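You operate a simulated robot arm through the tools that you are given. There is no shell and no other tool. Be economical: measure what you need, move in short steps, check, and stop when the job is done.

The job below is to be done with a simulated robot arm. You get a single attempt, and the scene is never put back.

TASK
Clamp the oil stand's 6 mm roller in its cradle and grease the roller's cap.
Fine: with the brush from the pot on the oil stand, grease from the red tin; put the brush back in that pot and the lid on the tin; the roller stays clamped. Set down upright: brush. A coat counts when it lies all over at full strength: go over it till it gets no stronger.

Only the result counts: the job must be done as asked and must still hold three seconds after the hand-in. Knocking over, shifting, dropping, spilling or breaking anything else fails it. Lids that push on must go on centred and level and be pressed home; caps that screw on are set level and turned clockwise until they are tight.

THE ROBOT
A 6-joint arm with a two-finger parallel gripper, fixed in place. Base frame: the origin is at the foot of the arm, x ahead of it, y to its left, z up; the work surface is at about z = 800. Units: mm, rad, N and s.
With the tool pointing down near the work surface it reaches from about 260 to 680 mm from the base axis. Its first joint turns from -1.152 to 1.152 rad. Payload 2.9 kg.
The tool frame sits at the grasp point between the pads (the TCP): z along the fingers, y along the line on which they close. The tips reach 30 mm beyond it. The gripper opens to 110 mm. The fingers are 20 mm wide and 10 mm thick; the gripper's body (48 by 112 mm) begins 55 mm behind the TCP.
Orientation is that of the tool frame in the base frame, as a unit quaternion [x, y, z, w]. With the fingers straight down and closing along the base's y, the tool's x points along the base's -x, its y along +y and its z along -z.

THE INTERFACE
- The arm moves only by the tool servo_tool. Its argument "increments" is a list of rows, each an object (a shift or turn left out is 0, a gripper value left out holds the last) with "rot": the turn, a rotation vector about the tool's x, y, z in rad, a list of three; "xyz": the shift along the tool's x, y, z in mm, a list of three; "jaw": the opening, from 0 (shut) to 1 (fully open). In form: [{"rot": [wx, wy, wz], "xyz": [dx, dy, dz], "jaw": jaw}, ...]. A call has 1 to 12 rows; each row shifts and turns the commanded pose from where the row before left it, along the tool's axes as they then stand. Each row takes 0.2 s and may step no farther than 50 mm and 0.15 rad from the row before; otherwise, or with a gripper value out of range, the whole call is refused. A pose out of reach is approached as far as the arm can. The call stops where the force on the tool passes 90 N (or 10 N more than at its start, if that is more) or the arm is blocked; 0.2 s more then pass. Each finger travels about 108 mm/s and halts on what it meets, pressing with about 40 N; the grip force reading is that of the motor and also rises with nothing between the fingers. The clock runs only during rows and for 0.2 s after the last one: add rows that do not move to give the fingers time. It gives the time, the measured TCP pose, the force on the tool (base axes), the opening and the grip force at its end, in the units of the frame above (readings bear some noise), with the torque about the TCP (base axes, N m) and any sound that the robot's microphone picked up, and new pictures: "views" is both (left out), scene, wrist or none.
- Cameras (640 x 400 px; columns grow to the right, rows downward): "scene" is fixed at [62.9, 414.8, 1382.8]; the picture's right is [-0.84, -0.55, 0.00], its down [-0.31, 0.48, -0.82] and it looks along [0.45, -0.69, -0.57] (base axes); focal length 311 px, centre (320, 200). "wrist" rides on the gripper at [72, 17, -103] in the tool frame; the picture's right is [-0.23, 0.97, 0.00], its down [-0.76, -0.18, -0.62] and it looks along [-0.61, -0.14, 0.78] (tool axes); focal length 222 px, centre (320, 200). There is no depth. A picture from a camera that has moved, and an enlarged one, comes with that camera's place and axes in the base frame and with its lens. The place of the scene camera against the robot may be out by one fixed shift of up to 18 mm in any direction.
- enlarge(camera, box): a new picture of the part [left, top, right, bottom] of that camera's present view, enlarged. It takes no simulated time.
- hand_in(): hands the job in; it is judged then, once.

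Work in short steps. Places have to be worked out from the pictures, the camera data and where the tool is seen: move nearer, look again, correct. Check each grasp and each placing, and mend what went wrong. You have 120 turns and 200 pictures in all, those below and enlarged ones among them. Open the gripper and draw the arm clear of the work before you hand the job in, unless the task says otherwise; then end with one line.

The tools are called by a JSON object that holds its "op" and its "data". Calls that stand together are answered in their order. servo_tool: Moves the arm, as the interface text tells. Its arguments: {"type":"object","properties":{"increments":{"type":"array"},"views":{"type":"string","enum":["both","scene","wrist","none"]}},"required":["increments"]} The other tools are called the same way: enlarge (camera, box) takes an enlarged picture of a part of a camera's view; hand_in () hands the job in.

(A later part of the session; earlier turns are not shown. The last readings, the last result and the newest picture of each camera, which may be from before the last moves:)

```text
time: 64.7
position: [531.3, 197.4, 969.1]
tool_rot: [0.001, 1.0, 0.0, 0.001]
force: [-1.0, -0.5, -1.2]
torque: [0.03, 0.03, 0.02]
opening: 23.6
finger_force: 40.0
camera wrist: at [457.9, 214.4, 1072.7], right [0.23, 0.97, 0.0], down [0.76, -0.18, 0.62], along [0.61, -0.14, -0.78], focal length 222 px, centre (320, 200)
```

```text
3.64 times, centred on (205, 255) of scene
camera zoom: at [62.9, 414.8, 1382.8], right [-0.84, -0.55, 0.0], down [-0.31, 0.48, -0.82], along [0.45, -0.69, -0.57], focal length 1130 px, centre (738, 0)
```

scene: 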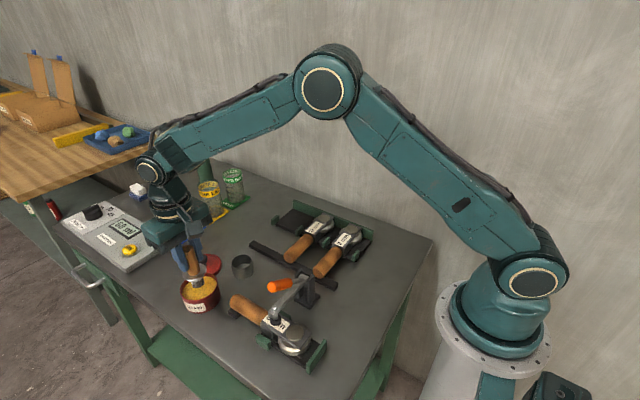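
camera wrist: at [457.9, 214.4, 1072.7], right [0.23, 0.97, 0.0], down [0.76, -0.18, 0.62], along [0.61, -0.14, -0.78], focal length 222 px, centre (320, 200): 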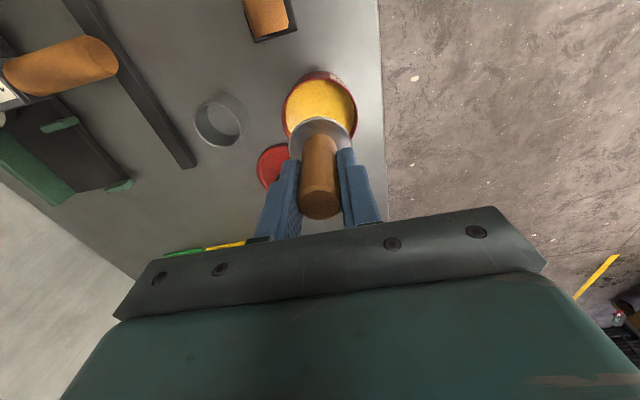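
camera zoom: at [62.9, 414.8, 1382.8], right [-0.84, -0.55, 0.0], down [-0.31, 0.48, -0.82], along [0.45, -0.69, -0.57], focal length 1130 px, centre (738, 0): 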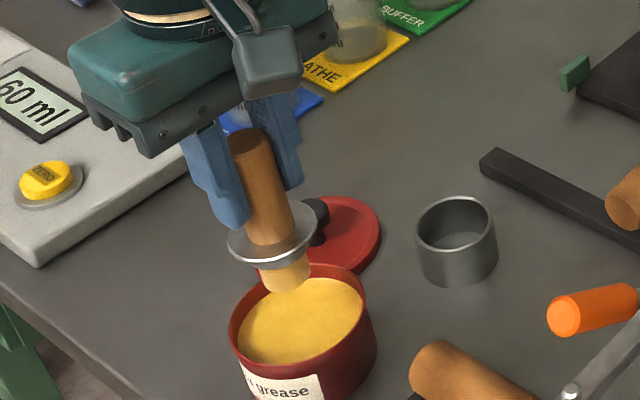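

Brush is loaded. Carry high (clear of the clamp handle) to above the cap at about (292,170).

{"op": "servo_tool", "data": {"increments": [{"xyz": [0, 0, -45]}, {"xyz": [0, 0, -40]}, {"xyz": [40, -5, 0]}, {"xyz": [40, -5, 0]}, {"xyz": [40, -5, 0]}, {"xyz": [40, -5, 0]}, {"xyz": [40, -5, 0]}, {"xyz": [39, -2.5, 0]}, {}, {}], "views": "both"}}

{"op": "enlarge", "data": {"camera": "scene", "box": [240, 200, 370, 380]}}

{"op": "enlarge", "data": {"camera": "wrist", "box": [220, 20, 440, 240]}}

```text
time: 66.9
position: [292.1, 168.3, 1055.0]
tool_rot: [0.0, 1.0, 0.0, 0.001]
force: [0.3, 0.5, -0.7]
torque: [0.02, 0.0, 0.01]
opening: 23.6
finger_force: 40.4
camera wrist: at [218.7, 185.4, 1156.8], right [0.23, 0.97, 0.0], down [0.76, -0.18, 0.62], along [0.61, -0.14, -0.78], focal length 222 px, centre (320, 200)
```

scene: 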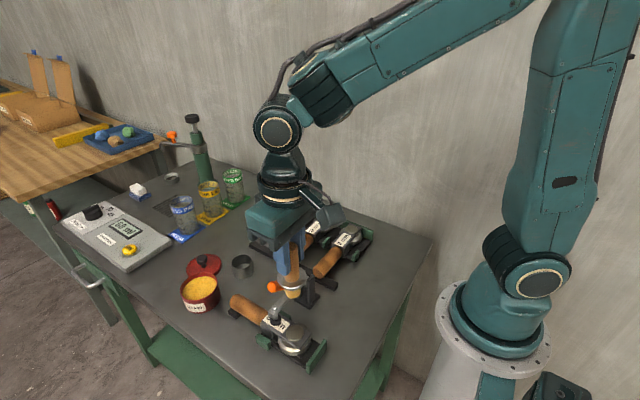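
wrist: 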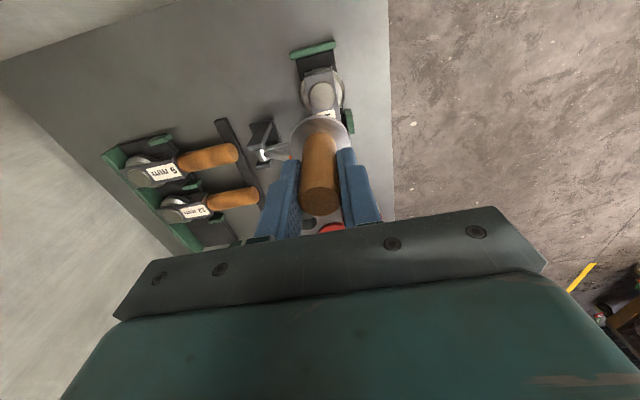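

```text
2.22 times, centred on (305, 290) of scene
camera zoom: at [62.9, 414.8, 1382.8], right [-0.84, -0.55, 0.0], down [-0.31, 0.48, -0.82], along [0.45, -0.69, -0.57], focal length 691 px, centre (353, 0)
```

zoom: 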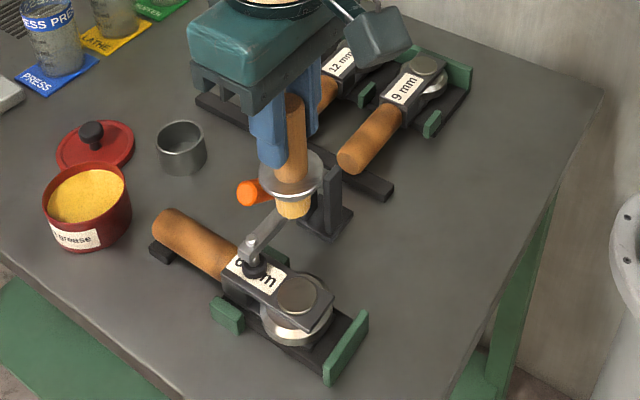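

```text
1.82 times, centred on (330, 130) of wrist
camera zoom: at [218.7, 185.4, 1156.8], right [0.23, 0.97, 0.0], down [0.76, -0.18, 0.62], along [0.61, -0.14, -0.78], focal length 404 px, centre (302, 327)
```

zoom: 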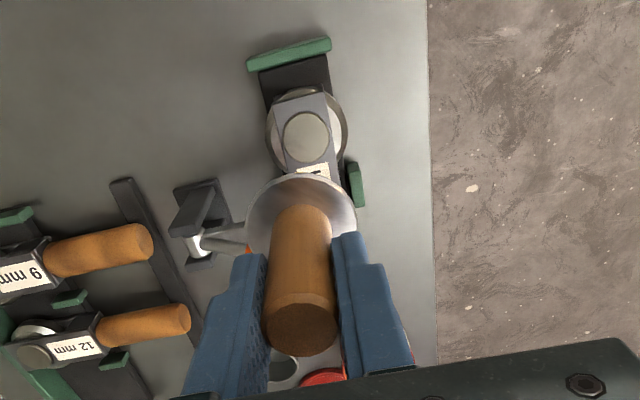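

Cap at ≈(290.5,170.5), about 33 mm across. The brush seems tilted slightly so its tip is ~6 mm toward -x; I set TCP (296,170.5) and lower to just above the cap.

{"op": "servo_tool", "data": {"increments": [{"xyz": [-4, 2, 20]}, {"xyz": [0, 0, 35]}, {"xyz": [0, 0, 35]}, {}], "views": "wrist"}}

{"op": "enlarge", "data": {"camera": "scene", "box": [250, 270, 350, 370]}}

{"op": "enlarge", "data": {"camera": "wrist", "box": [240, 40, 420, 220]}}

```text
time: 67.9
position: [297.5, 171.0, 966.3]
tool_rot: [0.0, 1.0, 0.001, 0.001]
force: [0.3, -0.2, 0.1]
torque: [0.05, 0.01, 0.01]
opening: 23.6
finger_force: 39.7
camera wrist: at [223.0, 187.8, 1067.8], right [0.23, 0.97, 0.0], down [0.76, -0.18, 0.62], along [0.61, -0.14, -0.78], focal length 222 px, centre (320, 200)
```

wrist: 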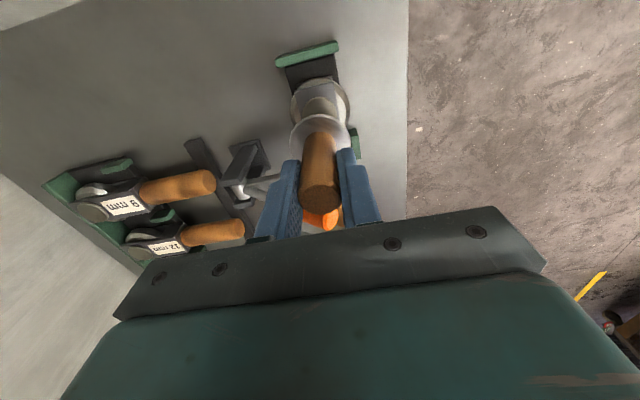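

```text
4.00 times, centred on (300, 320) of scene
camera zoom: at [62.9, 414.8, 1382.8], right [-0.84, -0.55, 0.0], down [-0.31, 0.48, -0.82], along [0.45, -0.69, -0.57], focal length 1243 px, centre (400, -280)
```

zoom: 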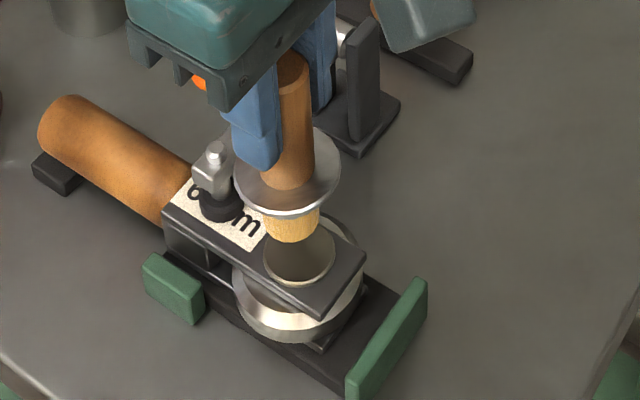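

```text
2.22 times, centred on (330, 130) of wrist
camera zoom: at [223.0, 187.8, 1067.8], right [0.23, 0.97, 0.0], down [0.76, -0.18, 0.62], along [0.61, -0.14, -0.78], focal length 494 px, centre (298, 356)
```

zoom: 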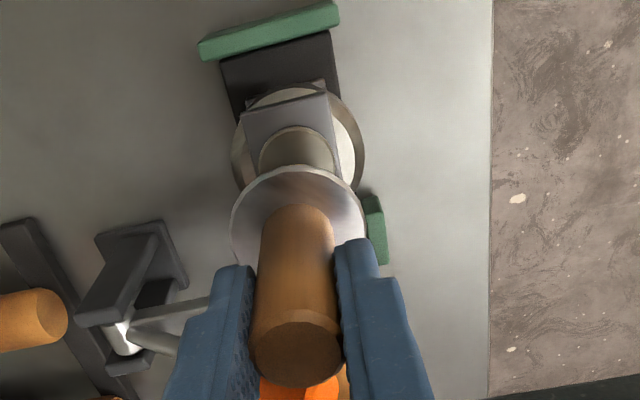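

Tip is nearly over the cap. Shift -x 2 mm, and lower to contact in small steps.

{"op": "servo_tool", "data": {"increments": [{"xyz": [2, 0, 8]}, {"xyz": [0, 0, 5]}, {"xyz": [0, 0, 3]}, {}], "views": "none"}}

{"op": "enlarge", "data": {"camera": "scene", "box": [250, 270, 350, 370]}}

```text
time: 68.9
position: [295.5, 172.1, 950.4]
tool_rot: [0.0, 1.0, 0.001, 0.001]
force: [0.2, -0.3, -0.2]
torque: [0.01, 0.0, 0.01]
opening: 23.4
finger_force: 40.5
```

```text
4.00 times, centred on (300, 320) of scene
camera zoom: at [62.9, 414.8, 1382.8], right [-0.84, -0.55, 0.0], down [-0.31, 0.48, -0.82], along [0.45, -0.69, -0.57], focal length 1243 px, centre (400, -280)
```

zoom: 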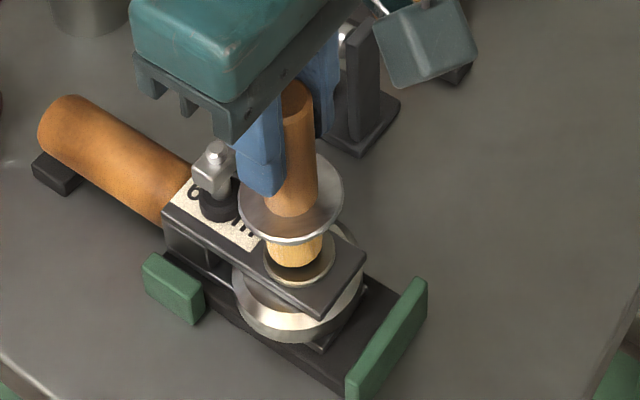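

Nearly touching. Lower to light contact.

{"op": "servo_tool", "data": {"increments": [{"xyz": [0, 0, 3]}, {"xyz": [0, 0, 2]}, {}], "views": "none"}}

{"op": "servo_tool", "data": {"increments": [{"xyz": [0, 0, 1.5]}, {}], "views": "none"}}

```text
time: 69.7
position: [295.4, 171.1, 945.5]
tool_rot: [0.0, 1.0, 0.001, 0.003]
force: [-3.6, -4.7, 35.2]
torque: [-0.6, 0.23, 0.0]
opening: 23.6
finger_force: 40.0
```

```text
time: 70.3
position: [296.2, 171.8, 944.3]
tool_rot: [0.0, 1.0, 0.001, 0.002]
force: [2.5, -2.7, 28.6]
torque: [-0.58, -0.4, 0.09]
opening: 23.5
finger_force: 39.8
```

In contact. Ease off to light pressure and do a first set of strokes (small circle), then inspect.

{"op": "servo_tool", "data": {"increments": [{"xyz": [0, 0, -1.5]}, {"xyz": [5, 0, 0]}, {"xyz": [-1.5, 3.5, 0]}, {"xyz": [-3.5, 1.5, 0]}, {"xyz": [-3.5, -1.5, 0]}, {"xyz": [-1.5, -3.5, 0]}, {"xyz": [1.5, -3.5, 0]}, {"xyz": [3.5, -1.5, 0]}, {"xyz": [3.5, 1.5, 0]}, {"xyz": [1.5, 3.5, 0]}, {"xyz": [-5, 0, 0]}, {}], "views": "none"}}

{"op": "servo_tool", "data": {"increments": [{"xyz": [0, 0, -10]}, {"xyz": [0, 0, -20]}, {}], "views": "wrist"}}

{"op": "enlarge", "data": {"camera": "scene", "box": [260, 290, 340, 360]}}

```text
time: 72.9
position: [295.5, 170.2, 943.4]
tool_rot: [0.0, 1.0, 0.002, 0.001]
force: [0.1, 0.0, 0.1]
torque: [-0.04, -0.03, -0.03]
opening: 23.1
finger_force: 40.0
```

```text
time: 73.7
position: [295.0, 170.3, 974.9]
tool_rot: [0.0, 1.0, 0.001, 0.001]
force: [0.1, -0.2, -1.3]
torque: [0.02, -0.01, -0.02]
opening: 23.4
finger_force: 39.6
camera wrist: at [221.6, 187.9, 1076.7], right [0.23, 0.97, 0.0], down [0.76, -0.18, 0.62], along [0.61, -0.14, -0.78], focal length 222 px, centre (320, 200)
```

wrist: 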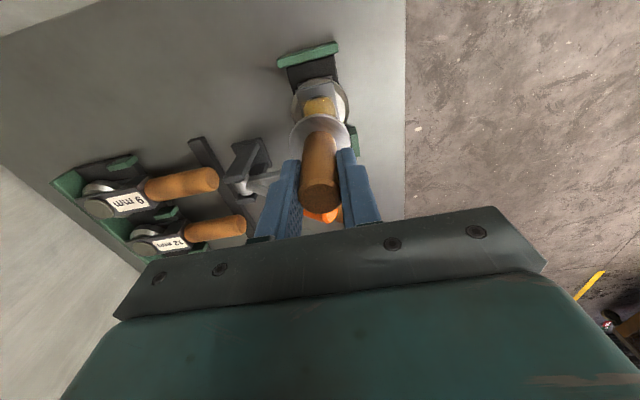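

```text
5.71 times, centred on (300, 325) of scene
camera zoom: at [62.9, 414.8, 1382.8], right [-0.84, -0.55, 0.0], down [-0.31, 0.48, -0.82], along [0.45, -0.69, -0.57], focal length 1776 px, centre (434, -514)
```

zoom: 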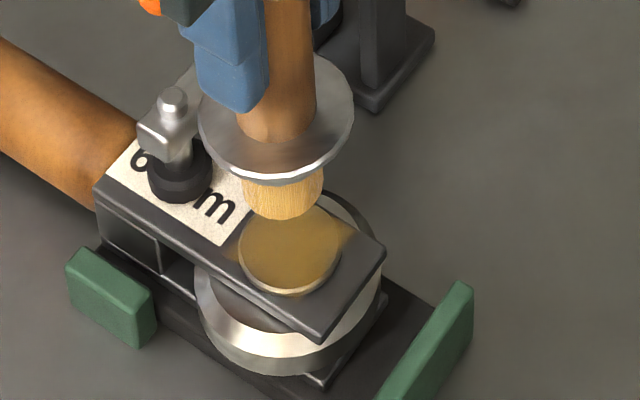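

The cap got a first thin coat. Look closer at coverage.

{"op": "enlarge", "data": {"camera": "scene", "box": [280, 310, 320, 345]}}

{"op": "enlarge", "data": {"camera": "wrist", "box": [280, 70, 360, 130]}}

```text
11.43 times, centred on (300, 328) of scene
camera zoom: at [62.9, 414.8, 1382.8], right [-0.84, -0.55, 0.0], down [-0.31, 0.48, -0.82], along [0.45, -0.69, -0.57], focal length 3552 px, centre (549, -1257)
```

zoom: 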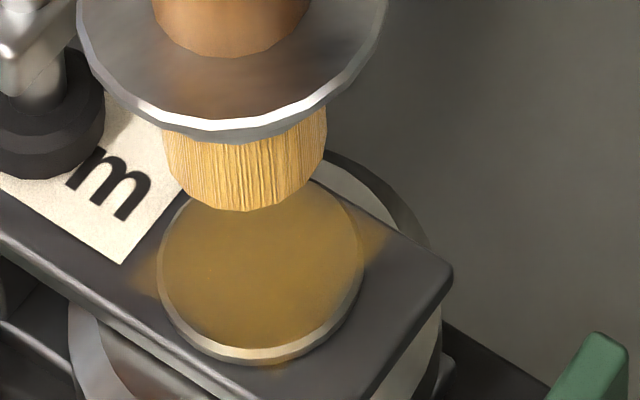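

```text
6.67 times, centred on (320, 100) of wrist
camera zoom: at [221.6, 187.9, 1076.7], right [0.23, 0.97, 0.0], down [0.76, -0.18, 0.62], along [0.61, -0.14, -0.78], focal length 1481 px, centre (320, 867)
```

zoom: 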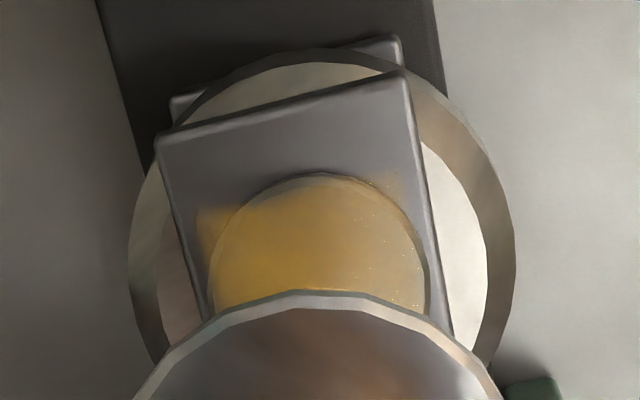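

Cap is covered thinly, with a faint smear beside it toward -y; I recentre (+y 1.5) and use a smaller circle (r≈3.5) for a second pass.

{"op": "servo_tool", "data": {"increments": [{"xyz": [0, 1.5, 20]}, {"xyz": [0, 0, 10]}, {"xyz": [0, 0, 1.0]}, {}], "views": "none"}}

```text
time: 74.7
position: [295.6, 174.3, 944.4]
tool_rot: [0.0, 1.0, 0.001, 0.003]
force: [-1.3, -1.9, 35.7]
torque: [-0.29, -0.09, 0.09]
opening: 23.7
finger_force: 40.6
```

{"op": "servo_tool", "data": {"increments": [{"xyz": [0, 0, -0.6]}, {"xyz": [3.5, 0, 0]}, {"xyz": [-1, 2.5, 0]}, {"xyz": [-2.5, 1, 0]}, {"xyz": [-2.5, -1, 0]}, {"xyz": [-1, -2.5, 0]}, {"xyz": [1, -2.5, 0]}, {"xyz": [2.5, -1, 0]}, {"xyz": [2.5, 1, 0]}, {"xyz": [1, 2.5, 0]}, {"xyz": [-3.5, 0, 0]}, {}], "views": "none"}}

{"op": "enlarge", "data": {"camera": "scene", "box": [280, 310, 320, 345]}}

```text
time: 77.3
position: [294.7, 171.9, 943.8]
tool_rot: [0.001, 1.0, 0.001, 0.002]
force: [-1.1, 0.2, -0.2]
torque: [0.0, 0.04, 0.0]
opening: 23.7
finger_force: 40.3
```

```text
11.43 times, centred on (300, 328) of scene
camera zoom: at [62.9, 414.8, 1382.8], right [-0.84, -0.55, 0.0], down [-0.31, 0.48, -0.82], along [0.45, -0.69, -0.57], focal length 3552 px, centre (549, -1257)
```

zoom: 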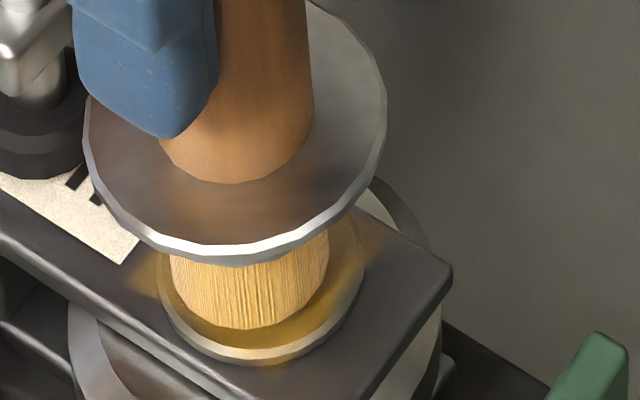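

Brush sits ~2 mm too far +x/+y. Shift (-1.7,-1), press slightly, and stroke again.

{"op": "servo_tool", "data": {"increments": [{"xyz": [1.7, -1, 0.4]}, {"xyz": [3.5, 0, 0]}, {"xyz": [-1, 2.5, 0]}, {"xyz": [-2.5, 1, 0]}, {"xyz": [-2.5, -1, 0]}, {"xyz": [-1, -2.5, 0]}, {"xyz": [1, -2.5, 0]}, {"xyz": [2.5, -1, 0]}, {"xyz": [2.5, 1, 0]}, {"xyz": [1, 2.5, 0]}, {"xyz": [-3.5, 0, 0]}, {}], "views": "none"}}

{"op": "servo_tool", "data": {"increments": [{"xyz": [0, 0, -10]}, {"xyz": [0, 0, -30]}, {}], "views": "none"}}

{"op": "enlarge", "data": {"camera": "scene", "box": [280, 305, 320, 345]}}

{"op": "enlarge", "data": {"camera": "wrist", "box": [280, 70, 360, 130]}}

```text
time: 79.9
position: [293.1, 171.9, 943.8]
tool_rot: [0.0, 1.0, 0.001, 0.001]
force: [-0.5, 0.2, -1.0]
torque: [-0.01, 0.01, 0.0]
opening: 23.7
finger_force: 39.7
```

```text
time: 80.7
position: [294.3, 172.0, 983.0]
tool_rot: [0.0, 1.0, 0.001, 0.0]
force: [0.0, 0.0, -0.9]
torque: [0.02, -0.02, 0.02]
opening: 23.4
finger_force: 40.3
```

```text
10.00 times, centred on (300, 325) of scene
camera zoom: at [62.9, 414.8, 1382.8], right [-0.84, -0.55, 0.0], down [-0.31, 0.48, -0.82], along [0.45, -0.69, -0.57], focal length 3108 px, centre (520, -1050)
```

zoom: 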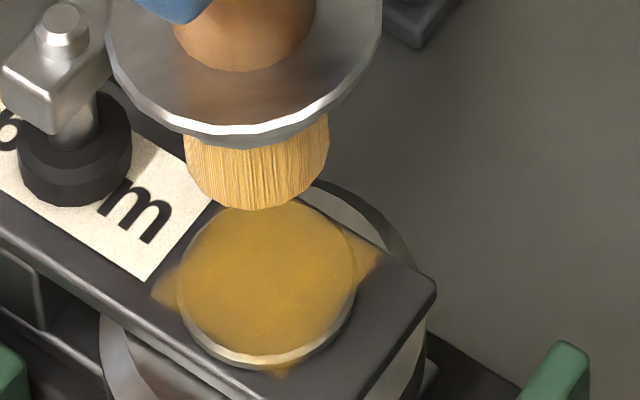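

```text
6.67 times, centred on (320, 100) of wrist
camera zoom: at [220.4, 189.4, 1085.8], right [0.23, 0.97, 0.0], down [0.76, -0.18, 0.62], along [0.61, -0.14, -0.78], focal length 1481 px, centre (320, 867)
```

zoom: 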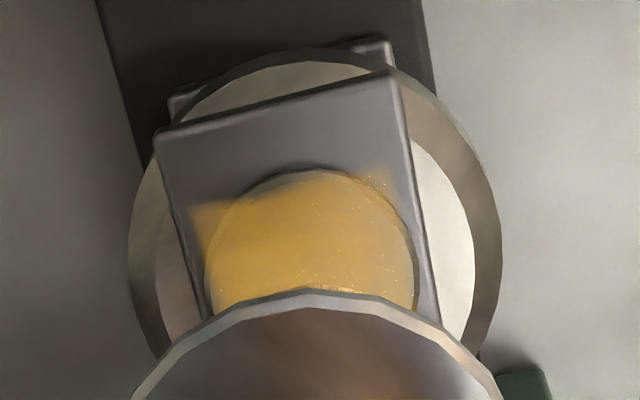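

Coat is thicker; the -x rim is thinner. Another pass biased to -x.

{"op": "servo_tool", "data": {"increments": [{"xyz": [1.5, -0.5, 28]}, {"xyz": [0, 0, 11.8]}, {"xyz": [4, 0, 0.3]}, {"xyz": [-1, 2.5, 0]}, {"xyz": [-3, 1, 0]}, {"xyz": [-3, -1, 0]}, {"xyz": [-1, -2.5, 0]}, {"xyz": [1, -2.5, 0]}, {"xyz": [3, -1, 0]}, {"xyz": [3, 1, 0]}, {"xyz": [1, 2.5, 0]}, {"xyz": [-4, 0, 0]}], "views": "none"}}

{"op": "servo_tool", "data": {"increments": [{"xyz": [4, 0, 0]}, {"xyz": [-1, 2.5, 0]}, {"xyz": [-3, 1, 0]}, {"xyz": [-3, -1, 0]}, {"xyz": [-1, -2.5, 0]}, {"xyz": [1, -2.5, 0]}, {"xyz": [3, -1, 0]}, {"xyz": [3, 1, 0]}, {"xyz": [1, 2.5, 0]}, {"xyz": [-4, 0, 0]}, {"xyz": [0, 0, -20]}, {"xyz": [0, 0, -25]}], "views": "none"}}

{"op": "enlarge", "data": {"camera": "scene", "box": [280, 305, 320, 345]}}

{"op": "enlarge", "data": {"camera": "wrist", "box": [280, 70, 360, 130]}}

```text
time: 83.3
position: [291.1, 171.0, 943.7]
tool_rot: [-0.001, 1.0, 0.0, 0.0]
force: [-3.5, -0.1, 4.1]
torque: [0.02, 0.14, -0.01]
opening: 23.6
finger_force: 39.1
```

```text
time: 85.9
position: [291.7, 171.4, 989.7]
tool_rot: [0.0, 1.0, 0.0, 0.001]
force: [1.0, -0.6, 0.1]
torque: [0.0, 0.01, 0.0]
opening: 23.5
finger_force: 40.3
```

```text
10.00 times, centred on (300, 325) of scene
camera zoom: at [62.9, 414.8, 1382.8], right [-0.84, -0.55, 0.0], down [-0.31, 0.48, -0.82], along [0.45, -0.69, -0.57], focal length 3108 px, centre (520, -1050)
```

zoom: 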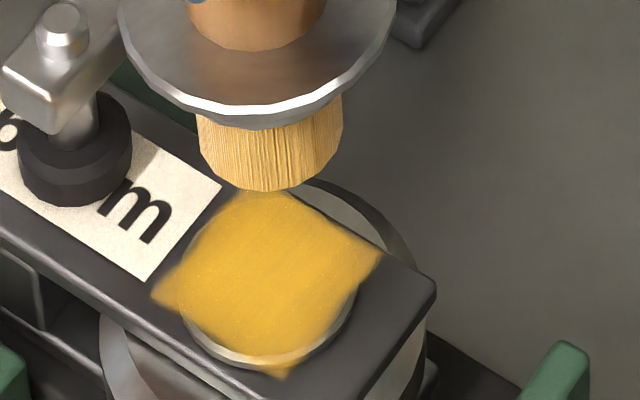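

```text
6.67 times, centred on (320, 100) of wrist
camera zoom: at [218.0, 188.2, 1091.6], right [0.23, 0.97, 0.0], down [0.76, -0.18, 0.62], along [0.61, -0.14, -0.78], focal length 1481 px, centre (320, 867)
```

zoom: 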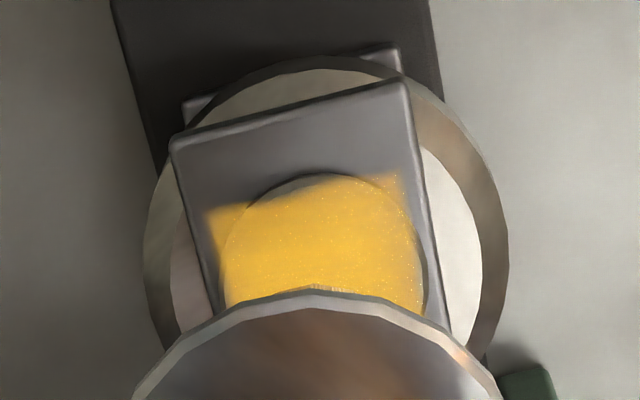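

The coat renders as a square patch and is much stronger now. One more full pass to see whether it still strengthens.

{"op": "servo_tool", "data": {"increments": [{"xyz": [-1, 0, 34]}, {"xyz": [0, 0, 12]}, {"xyz": [5, 4, 0.3]}, {"xyz": [0, -4, 0]}, {"xyz": [0, -4, 0]}, {"xyz": [-5, 0, 0]}, {"xyz": [-5, 0, 0]}, {"xyz": [0, 4, 0]}, {"xyz": [0, 4, 0]}, {"xyz": [5, 0, 0]}, {"xyz": [0, -4, 0]}, {}], "views": "none"}}

{"op": "servo_tool", "data": {"increments": [{"xyz": [5, 4, 0]}, {"xyz": [0, -4, 0]}, {"xyz": [0, -4, 0]}, {"xyz": [-5, 0, 0]}, {"xyz": [-5, 0, 0]}, {"xyz": [0, 4, 0]}, {"xyz": [0, 4, 0]}, {"xyz": [5, 0, 0]}, {"xyz": [0, -4, 0]}, {}, {"xyz": [0, 0, -20]}, {"xyz": [0, 0, -25]}], "views": "none"}}

{"op": "enlarge", "data": {"camera": "scene", "box": [280, 305, 320, 345]}}

{"op": "enlarge", "data": {"camera": "wrist", "box": [280, 70, 360, 130]}}

```text
time: 88.5
position: [291.8, 170.7, 942.0]
tool_rot: [0.0, 1.0, 0.002, 0.0]
force: [0.8, 3.0, 7.1]
torque: [0.31, -0.14, 0.07]
opening: 23.4
finger_force: 40.0
```

```text
time: 91.1
position: [292.6, 171.5, 987.9]
tool_rot: [0.0, 1.0, 0.001, 0.001]
force: [-0.3, -0.9, -0.6]
torque: [0.01, -0.05, -0.01]
opening: 23.4
finger_force: 40.0
```

```text
10.00 times, centred on (300, 325) of scene
camera zoom: at [62.9, 414.8, 1382.8], right [-0.84, -0.55, 0.0], down [-0.31, 0.48, -0.82], along [0.45, -0.69, -0.57], focal length 3108 px, centre (520, -1050)
```

zoom: 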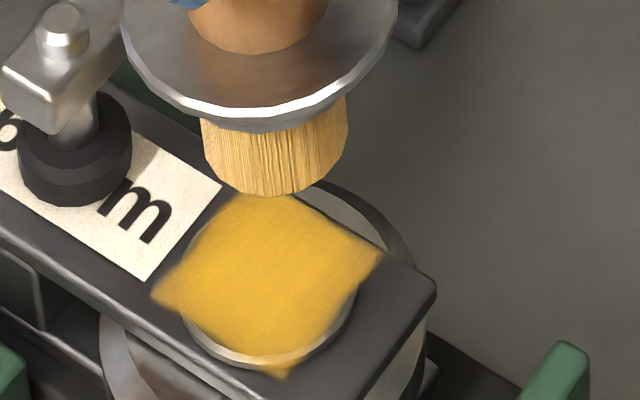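

```text
6.67 times, centred on (320, 100) of wrist
camera zoom: at [218.8, 188.6, 1090.0], right [0.23, 0.97, 0.0], down [0.76, -0.18, 0.62], along [0.61, -0.14, -0.78], focal length 1481 px, centre (320, 867)
```

zoom: 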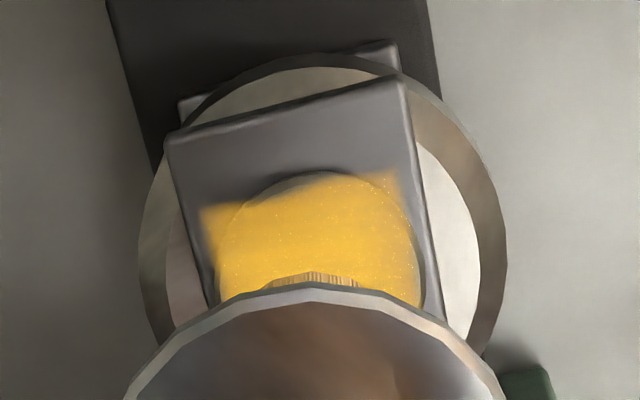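

No visible change — either saturated or the brush is dry. I re-dip once to be sure.

{"op": "servo_tool", "data": {"increments": [{"xyz": [0, 0, -45]}, {"xyz": [0, 0, -25]}, {"xyz": [-40, 5, 0]}, {"xyz": [-40, 5, 0]}, {"xyz": [-40, 5, 0]}, {"xyz": [-40, 5, 0]}, {"xyz": [-40, 5, 0]}, {"xyz": [-40, 0, 0]}, {"xyz": [0, 0, 45]}, {"xyz": [0, 0, 45]}, {"xyz": [0, 0, 35]}, {}], "views": "none"}}

{"op": "enlarge", "data": {"camera": "scene", "box": [150, 220, 260, 330]}}

{"op": "enlarge", "data": {"camera": "scene", "box": [280, 305, 320, 345]}}

```text
time: 93.7
position: [532.8, 196.4, 931.4]
tool_rot: [0.0, 1.0, 0.001, 0.001]
force: [-0.5, -0.2, -0.8]
torque: [0.01, 0.01, 0.02]
opening: 23.6
finger_force: 40.6
```

```text
3.64 times, centred on (205, 275) of scene
camera zoom: at [62.9, 414.8, 1382.8], right [-0.84, -0.55, 0.0], down [-0.31, 0.48, -0.82], along [0.45, -0.69, -0.57], focal length 1130 px, centre (738, -73)
```

zoom: 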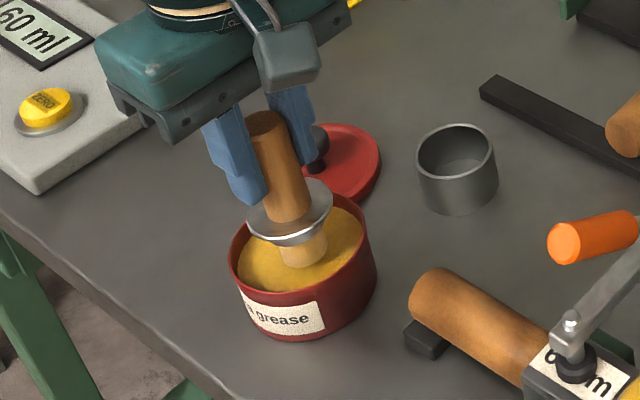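

```text
10.00 times, centred on (300, 325) of scene
camera zoom: at [62.9, 414.8, 1382.8], right [-0.84, -0.55, 0.0], down [-0.31, 0.48, -0.82], along [0.45, -0.69, -0.57], focal length 3108 px, centre (520, -1050)
```

zoom: 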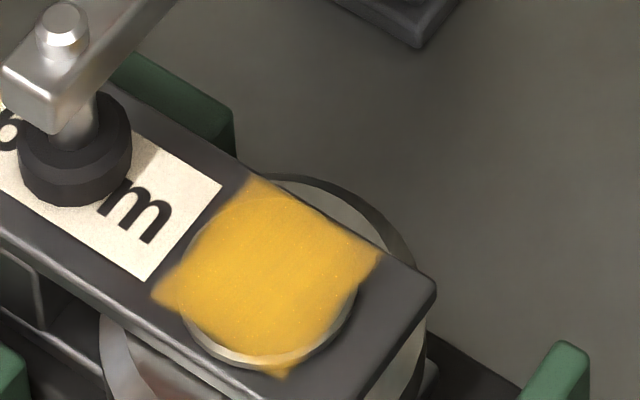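

The whole patch looks uniform. Dip lightly to contact.

{"op": "servo_tool", "data": {"increments": [{"xyz": [0, 0, 3]}, {"xyz": [0, 0, 2]}, {"xyz": [0, 0, 1]}, {}], "views": "none"}}

```text
time: 94.7
position: [532.7, 197.2, 927.3]
tool_rot: [-0.001, 1.0, 0.001, 0.002]
force: [-6.3, -0.8, 18.8]
torque: [-0.13, 0.39, -0.03]
opening: 23.6
finger_force: 39.9
```

Contact made (19 N). Back to the cap for another pass.

{"op": "servo_tool", "data": {"increments": [{"xyz": [0, 0, -5]}, {"xyz": [0, 0, -45]}, {"xyz": [0, 0, -45]}, {"xyz": [0, 0, -37]}, {"xyz": [40, -5, 0]}, {"xyz": [40, -5, 0]}, {"xyz": [40, -5, 0]}, {"xyz": [40, -5, 0]}, {"xyz": [40, -5, 0]}, {"xyz": [40, -1, 0]}, {}, {"xyz": [0, 0, 45]}], "views": "none"}}

{"op": "servo_tool", "data": {"increments": [{"xyz": [0, 0, 40]}, {"xyz": [0, 0, 20]}, {}], "views": "none"}}

{"op": "enlarge", "data": {"camera": "scene", "box": [270, 295, 330, 350]}}

```text
time: 97.3
position: [292.5, 170.0, 1014.1]
tool_rot: [0.0, 1.0, 0.001, 0.001]
force: [-0.3, 0.4, -0.2]
torque: [0.02, -0.02, -0.02]
opening: 23.5
finger_force: 40.4
```

```text
time: 98.1
position: [293.0, 169.8, 953.4]
tool_rot: [0.0, 1.0, 0.0, 0.001]
force: [0.5, -0.1, -0.6]
torque: [-0.04, -0.02, -0.03]
opening: 23.5
finger_force: 40.6
```

```text
7.27 times, centred on (300, 322) of scene
camera zoom: at [62.9, 414.8, 1382.8], right [-0.84, -0.55, 0.0], down [-0.31, 0.48, -0.82], along [0.45, -0.69, -0.57], focal length 2260 px, centre (466, -691)
```

zoom: 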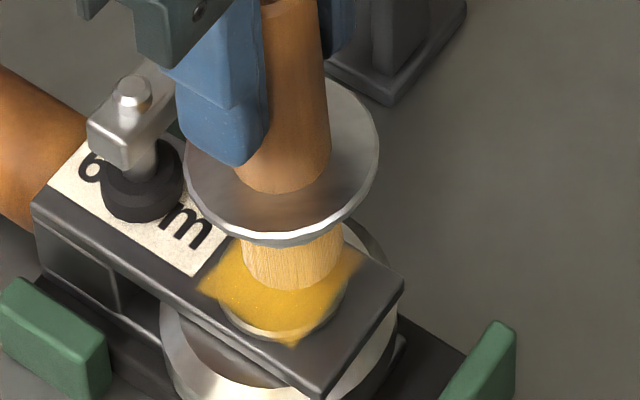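

Lower to near contact and check centring.

{"op": "servo_tool", "data": {"increments": [{"xyz": [0, 0, 6]}, {"xyz": [0, 0, 3]}, {"xyz": [0, 0, 1]}, {}], "views": "none"}}

{"op": "enlarge", "data": {"camera": "scene", "box": [280, 305, 320, 345]}}

```text
time: 99.1
position: [292.8, 170.3, 943.9]
tool_rot: [0.0, 1.0, 0.001, 0.001]
force: [0.9, -0.3, -0.8]
torque: [-0.01, 0.03, -0.02]
opening: 23.6
finger_force: 40.3
```

```text
10.00 times, centred on (300, 325) of scene
camera zoom: at [62.9, 414.8, 1382.8], right [-0.84, -0.55, 0.0], down [-0.31, 0.48, -0.82], along [0.45, -0.69, -0.57], focal length 3108 px, centre (520, -1050)
```

zoom: 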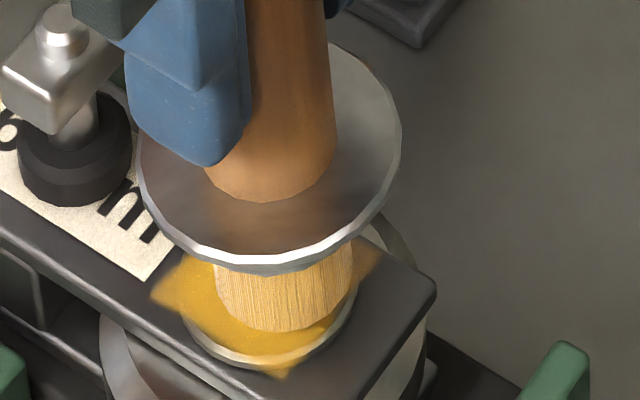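

Centre offset ~3 mm; shift (+2.7,+1.8), contact, and two square passes.

{"op": "servo_tool", "data": {"increments": [{"xyz": [-2.7, 1.8, 1.2]}, {"xyz": [5, 4, 0]}, {"xyz": [0, -4, 0]}, {"xyz": [0, -4, 0]}, {"xyz": [-5, 0, 0]}, {"xyz": [-5, 0, 0]}, {"xyz": [0, 4, 0]}, {"xyz": [0, 4, 0]}, {"xyz": [5, 0, 0]}, {"xyz": [0, -4, 0]}, {}], "views": "none"}}

{"op": "servo_tool", "data": {"increments": [{"xyz": [5, 4, 0.3]}, {"xyz": [0, -4, 0]}, {"xyz": [0, -4, 0]}, {"xyz": [-5, 0, 0]}, {"xyz": [-5, 0, 0]}, {"xyz": [0, 4, 0]}, {"xyz": [0, 4, 0]}, {"xyz": [5, 0, 0]}, {"xyz": [0, -4, 0]}, {}], "views": "none"}}

{"op": "servo_tool", "data": {"increments": [{"xyz": [5, 4, 0.3]}, {"xyz": [0, -4, 0]}, {"xyz": [0, -4, 0]}, {"xyz": [-5, 0, 0]}, {"xyz": [-5, 0, 0]}, {"xyz": [0, 4, 0]}, {"xyz": [0, 4, 0]}, {"xyz": [5, 0, 0]}, {"xyz": [0, -4, 0]}, {"xyz": [0, 0, -20]}, {"xyz": [0, 0, -45]}, {"xyz": [0, 0, -45]}], "views": "wrist"}}

{"op": "enlarge", "data": {"camera": "scene", "box": [280, 305, 320, 345]}}

{"op": "enlarge", "data": {"camera": "wrist", "box": [280, 60, 370, 140]}}

```text
time: 101.5
position: [295.4, 171.4, 942.9]
tool_rot: [0.0, 1.0, 0.001, 0.001]
force: [0.0, 0.0, 0.2]
torque: [0.01, 0.03, -0.01]
opening: 23.4
finger_force: 40.6
```

```text
time: 103.7
position: [296.3, 173.0, 941.9]
tool_rot: [-0.001, 1.0, 0.002, 0.001]
force: [0.1, 4.4, 7.1]
torque: [0.31, -0.09, 0.03]
opening: 23.6
finger_force: 40.0
```

```text
time: 106.3
position: [294.4, 169.9, 1053.1]
tool_rot: [-0.001, 1.0, 0.0, 0.0]
force: [0.2, -0.1, -0.8]
torque: [-0.03, 0.04, -0.04]
opening: 23.6
finger_force: 40.4
camera wrist: at [222.0, 188.1, 1154.0], right [0.23, 0.97, 0.0], down [0.76, -0.18, 0.62], along [0.61, -0.14, -0.78], focal length 222 px, centre (320, 200)
```

wrist: 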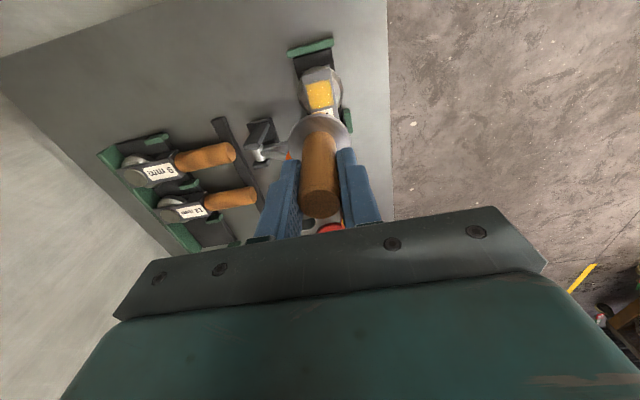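

```text
10.00 times, centred on (300, 325) of scene
camera zoom: at [62.9, 414.8, 1382.8], right [-0.84, -0.55, 0.0], down [-0.31, 0.48, -0.82], along [0.45, -0.69, -0.57], focal length 3108 px, centre (520, -1050)
```

zoom: 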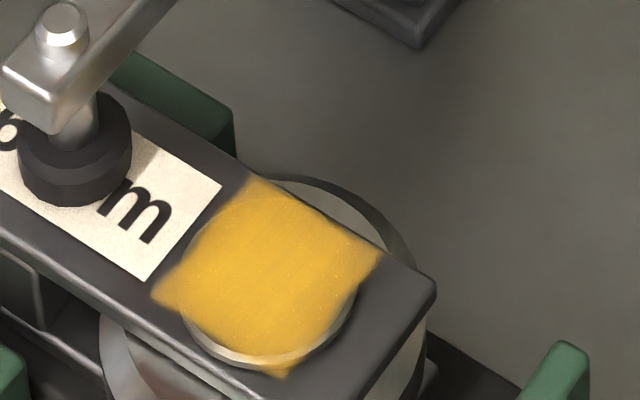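

```text
5.00 times, centred on (325, 100) of wrist
camera zoom: at [222.0, 188.1, 1154.0], right [0.23, 0.97, 0.0], down [0.76, -0.18, 0.62], along [0.61, -0.14, -0.78], focal length 1111 px, centre (295, 700)
```

zoom: 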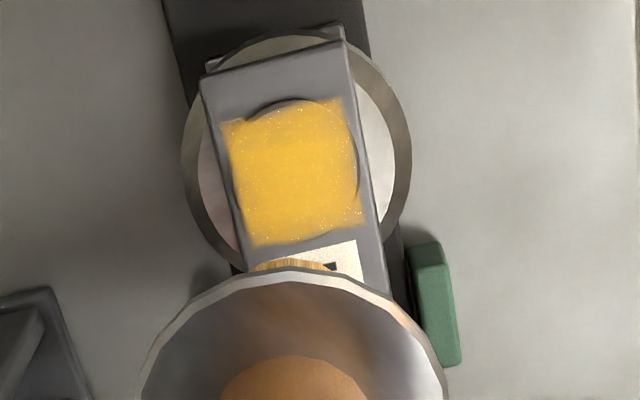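

The coat is uniform and no stronger than before — saturated. Now return the brush: move above the pot and check alignment.

{"op": "servo_tool", "data": {"increments": [{"xyz": [-40, 0, 0]}, {"xyz": [-40, -15, 0]}, {"xyz": [-40, -20, 0]}, {"xyz": [-40, -20, 0]}, {"xyz": [-40, -20, 0]}, {"xyz": [-25.5, -10, 0]}, {"xyz": [0, 0, 40]}, {"xyz": [0, 0, 35]}, {}], "views": "wrist"}}

{"op": "enlarge", "data": {"camera": "scene", "box": [190, 200, 290, 300]}}

{"op": "enlarge", "data": {"camera": "wrist", "box": [240, 60, 400, 200]}}

```text
time: 108.3
position: [522.6, 86.7, 976.2]
tool_rot: [-0.001, 1.0, 0.0, 0.001]
force: [-0.3, -0.6, -0.1]
torque: [0.0, -0.01, 0.02]
opening: 23.3
finger_force: 40.3
camera wrist: at [448.8, 105.2, 1078.7], right [0.23, 0.97, 0.0], down [0.76, -0.18, 0.62], along [0.61, -0.14, -0.78], focal length 222 px, centre (320, 200)
```

wrist: 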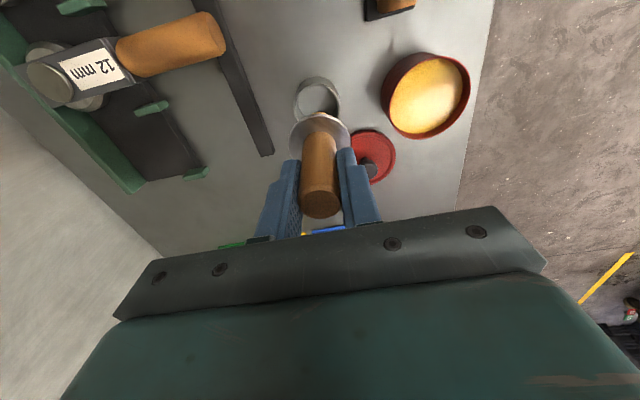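

```text
4.00 times, centred on (240, 250) of scene
camera zoom: at [62.9, 414.8, 1382.8], right [-0.84, -0.55, 0.0], down [-0.31, 0.48, -0.82], along [0.45, -0.69, -0.57], focal length 1243 px, centre (640, 0)
```

zoom: 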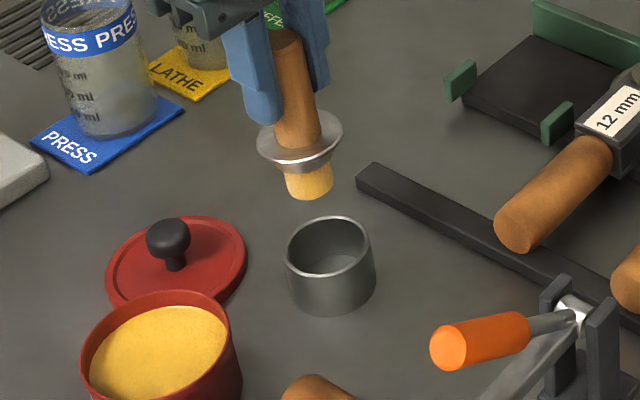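

```text
2.86 times, centred on (320, 130) of wrist
camera zoom: at [448.8, 105.2, 1078.7], right [0.23, 0.97, 0.0], down [0.76, -0.18, 0.62], along [0.61, -0.14, -0.78], focal length 635 px, centre (320, 400)
```

zoom: 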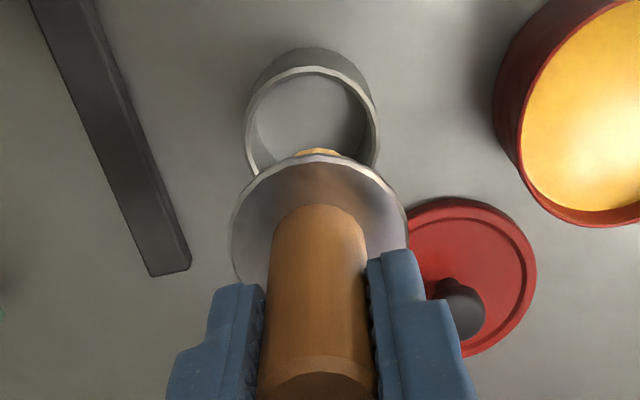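

Pot centre ≈(516,86.4); brush ≈(518.5,87.5). Shift (-2,-1) and lower into the pot.

{"op": "servo_tool", "data": {"increments": [{"xyz": [2, -1, 25]}, {"xyz": [0, 0, 20]}, {}], "views": "wrist"}}

{"op": "enlarge", "data": {"camera": "scene", "box": [190, 210, 290, 310]}}

{"op": "enlarge", "data": {"camera": "wrist", "box": [240, 60, 400, 200]}}

```text
time: 109.1
position: [519.6, 86.1, 931.9]
tool_rot: [0.0, 1.0, 0.001, 0.001]
force: [-0.4, 0.1, 0.4]
torque: [0.0, 0.02, -0.02]
opening: 23.3
finger_force: 40.0
camera wrist: at [445.4, 103.5, 1034.0], right [0.23, 0.97, 0.0], down [0.76, -0.18, 0.62], along [0.61, -0.14, -0.78], focal length 222 px, centre (320, 200)
```

wrist: 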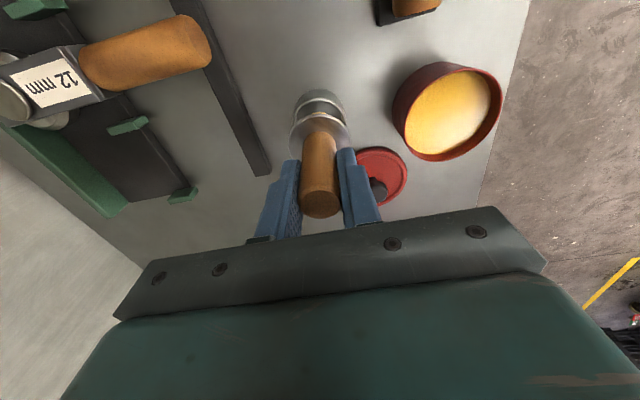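

```text
4.00 times, centred on (240, 260) of scene
camera zoom: at [62.9, 414.8, 1382.8], right [-0.84, -0.55, 0.0], down [-0.31, 0.48, -0.82], along [0.45, -0.69, -0.57], focal length 1243 px, centre (640, -40)
```

zoom: 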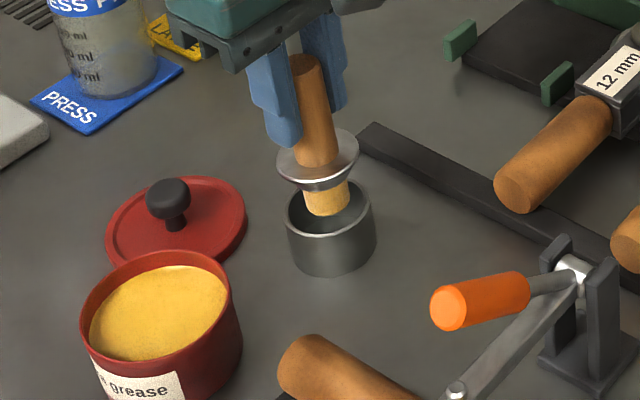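

```text
2.86 times, centred on (320, 130) of wrist
camera zoom: at [445.4, 103.5, 1034.0], right [0.23, 0.97, 0.0], down [0.76, -0.18, 0.62], along [0.61, -0.14, -0.78], focal length 635 px, centre (320, 400)
```

zoom: 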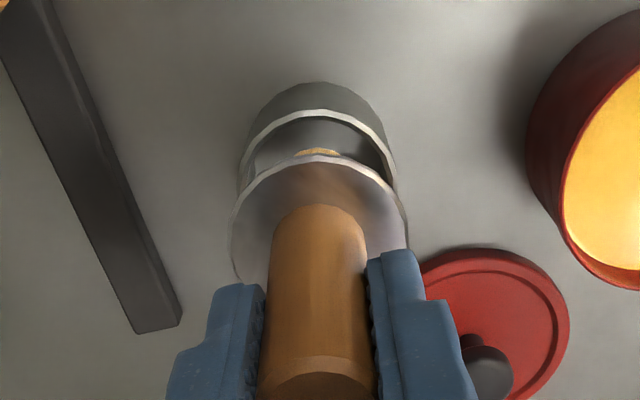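

Bristles are entering the mouth centrally. Lower on, slowly near the bottom.

{"op": "servo_tool", "data": {"increments": [{"xyz": [0, 0, 15]}, {"xyz": [0, 0, 15]}, {"xyz": [0, 0, 6]}, {}], "views": "none"}}

{"op": "servo_tool", "data": {"increments": [{"xyz": [0, 0, 3]}, {"xyz": [0, 0, 2]}, {}], "views": "none"}}

{"op": "enlarge", "data": {"camera": "scene", "box": [190, 210, 290, 310]}}

```text
time: 110.1
position: [518.5, 84.9, 895.7]
tool_rot: [0.0, 1.0, 0.001, 0.001]
force: [0.5, -0.1, 0.5]
torque: [-0.03, 0.02, -0.02]
opening: 23.5
finger_force: 40.1
```

```text
time: 110.9
position: [520.9, 85.1, 894.2]
tool_rot: [0.001, 1.0, 0.0, 0.005]
force: [-5.1, -3.0, 35.7]
torque: [-0.17, 0.18, -0.06]
opening: 23.4
finger_force: 40.0
```

```text
4.00 times, centred on (240, 260) of scene
camera zoom: at [62.2, 414.6, 1382.8], right [-0.84, -0.55, 0.0], down [-0.31, 0.48, -0.82], along [0.45, -0.69, -0.57], focal length 1243 px, centre (640, -40)
```

zoom: 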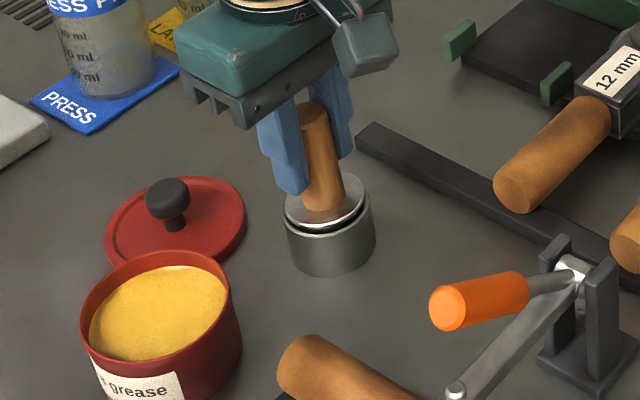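

Bottomed out. Relieve 2 mm and release, then rise.

{"op": "servo_tool", "data": {"increments": [{"xyz": [0, 0, -2]}, {}, {"jaw": 0.3}, {"jaw": 0.4}, {}, {"xyz": [0, 0, -20]}, {"xyz": [0, 0, -40]}, {"xyz": [0, 0, -40]}, {}], "views": "wrist"}}

{"op": "enlarge", "data": {"camera": "scene", "box": [190, 210, 290, 310]}}

{"op": "enlarge", "data": {"camera": "wrist", "box": [240, 60, 400, 200]}}

```text
time: 112.9
position: [519.9, 86.8, 992.4]
tool_rot: [0.0, 1.0, 0.001, 0.0]
force: [0.1, -0.1, 0.0]
torque: [-0.01, 0.01, 0.02]
opening: 44.2
finger_force: 0.0
camera wrist: at [445.3, 103.6, 1095.1], right [0.23, 0.97, 0.0], down [0.76, -0.18, 0.62], along [0.61, -0.14, -0.78], focal length 222 px, centre (320, 200)
```

wrist: 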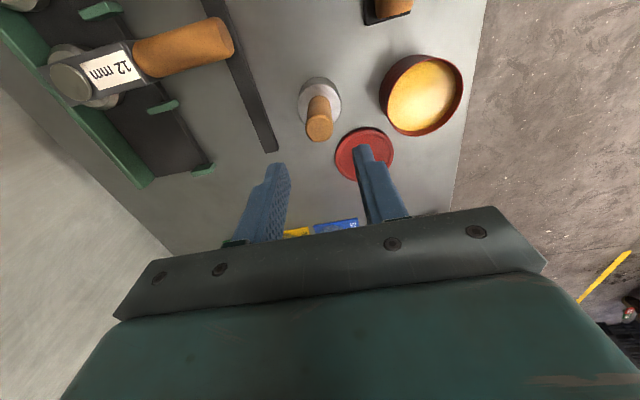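

```text
4.00 times, centred on (240, 260) of scene
camera zoom: at [62.9, 414.8, 1382.8], right [-0.84, -0.55, 0.0], down [-0.31, 0.48, -0.82], along [0.45, -0.69, -0.57], focal length 1243 px, centre (640, -40)
```

zoom: 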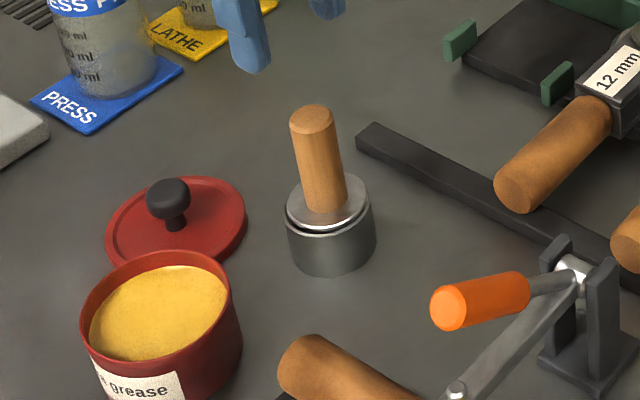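

```text
2.86 times, centred on (320, 130) of wrist
camera zoom: at [445.3, 103.6, 1095.1], right [0.23, 0.97, 0.0], down [0.76, -0.18, 0.62], along [0.61, -0.14, -0.78], focal length 635 px, centre (320, 400)
```

zoom: 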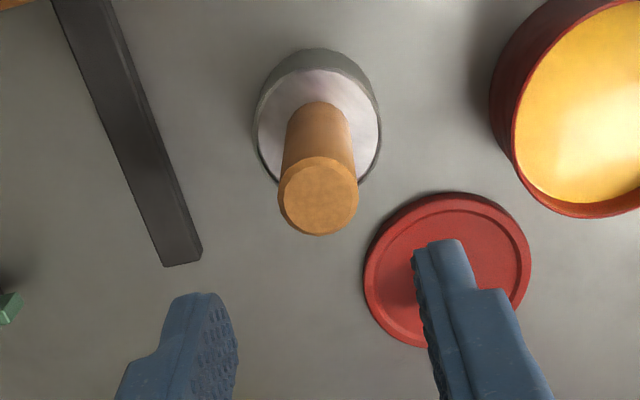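

Brush stands upright in its pot. Now fetch the lid: move back to its park pose above, then descend.

{"op": "servo_tool", "data": {"increments": [{"xyz": [-30, 15, 0]}, {"xyz": [-30, 15, 0]}, {"xyz": [-27.5, 14.7, 0]}, {"xyz": [0, 0, 45]}, {"xyz": [0, 0, 40]}, {"xyz": [0, 0, 25]}, {}], "views": "wrist"}}

{"op": "enlarge", "data": {"camera": "wrist", "box": [240, 60, 420, 220]}}

```text
time: 114.5
position: [607.5, 131.0, 882.8]
tool_rot: [0.0, 1.0, 0.001, 0.001]
force: [-0.1, 0.2, -0.5]
torque: [0.0, 0.01, 0.01]
opening: 44.1
finger_force: 0.0
camera wrist: at [533.4, 148.5, 985.3], right [0.23, 0.97, 0.0], down [0.76, -0.18, 0.62], along [0.61, -0.14, -0.78], focal length 222 px, centre (320, 200)
```

wrist: 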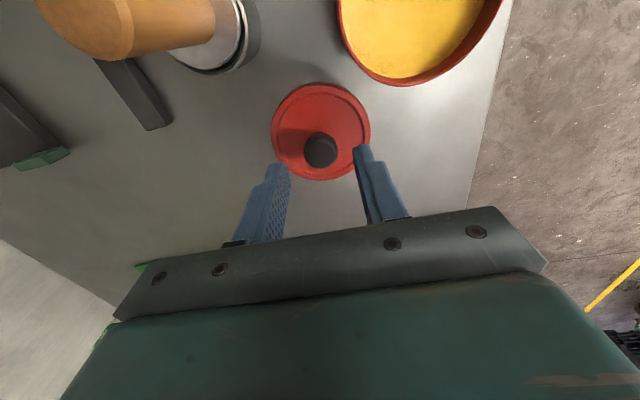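

```text
2.50 times, centred on (330, 140) of wrist
camera zoom: at [533.4, 148.5, 985.3], right [0.23, 0.97, 0.0], down [0.76, -0.18, 0.62], along [0.61, -0.14, -0.78], focal length 555 px, centre (295, 350)
```

zoom: 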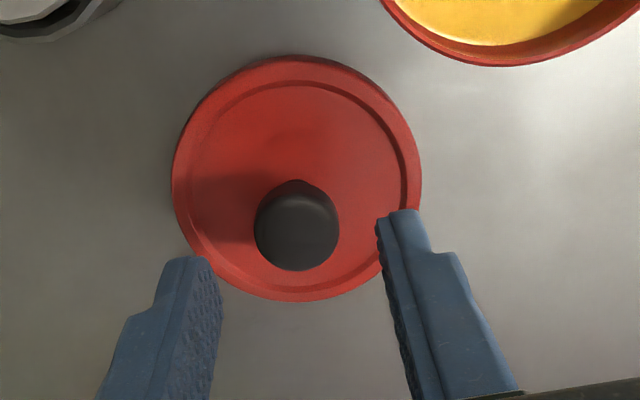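

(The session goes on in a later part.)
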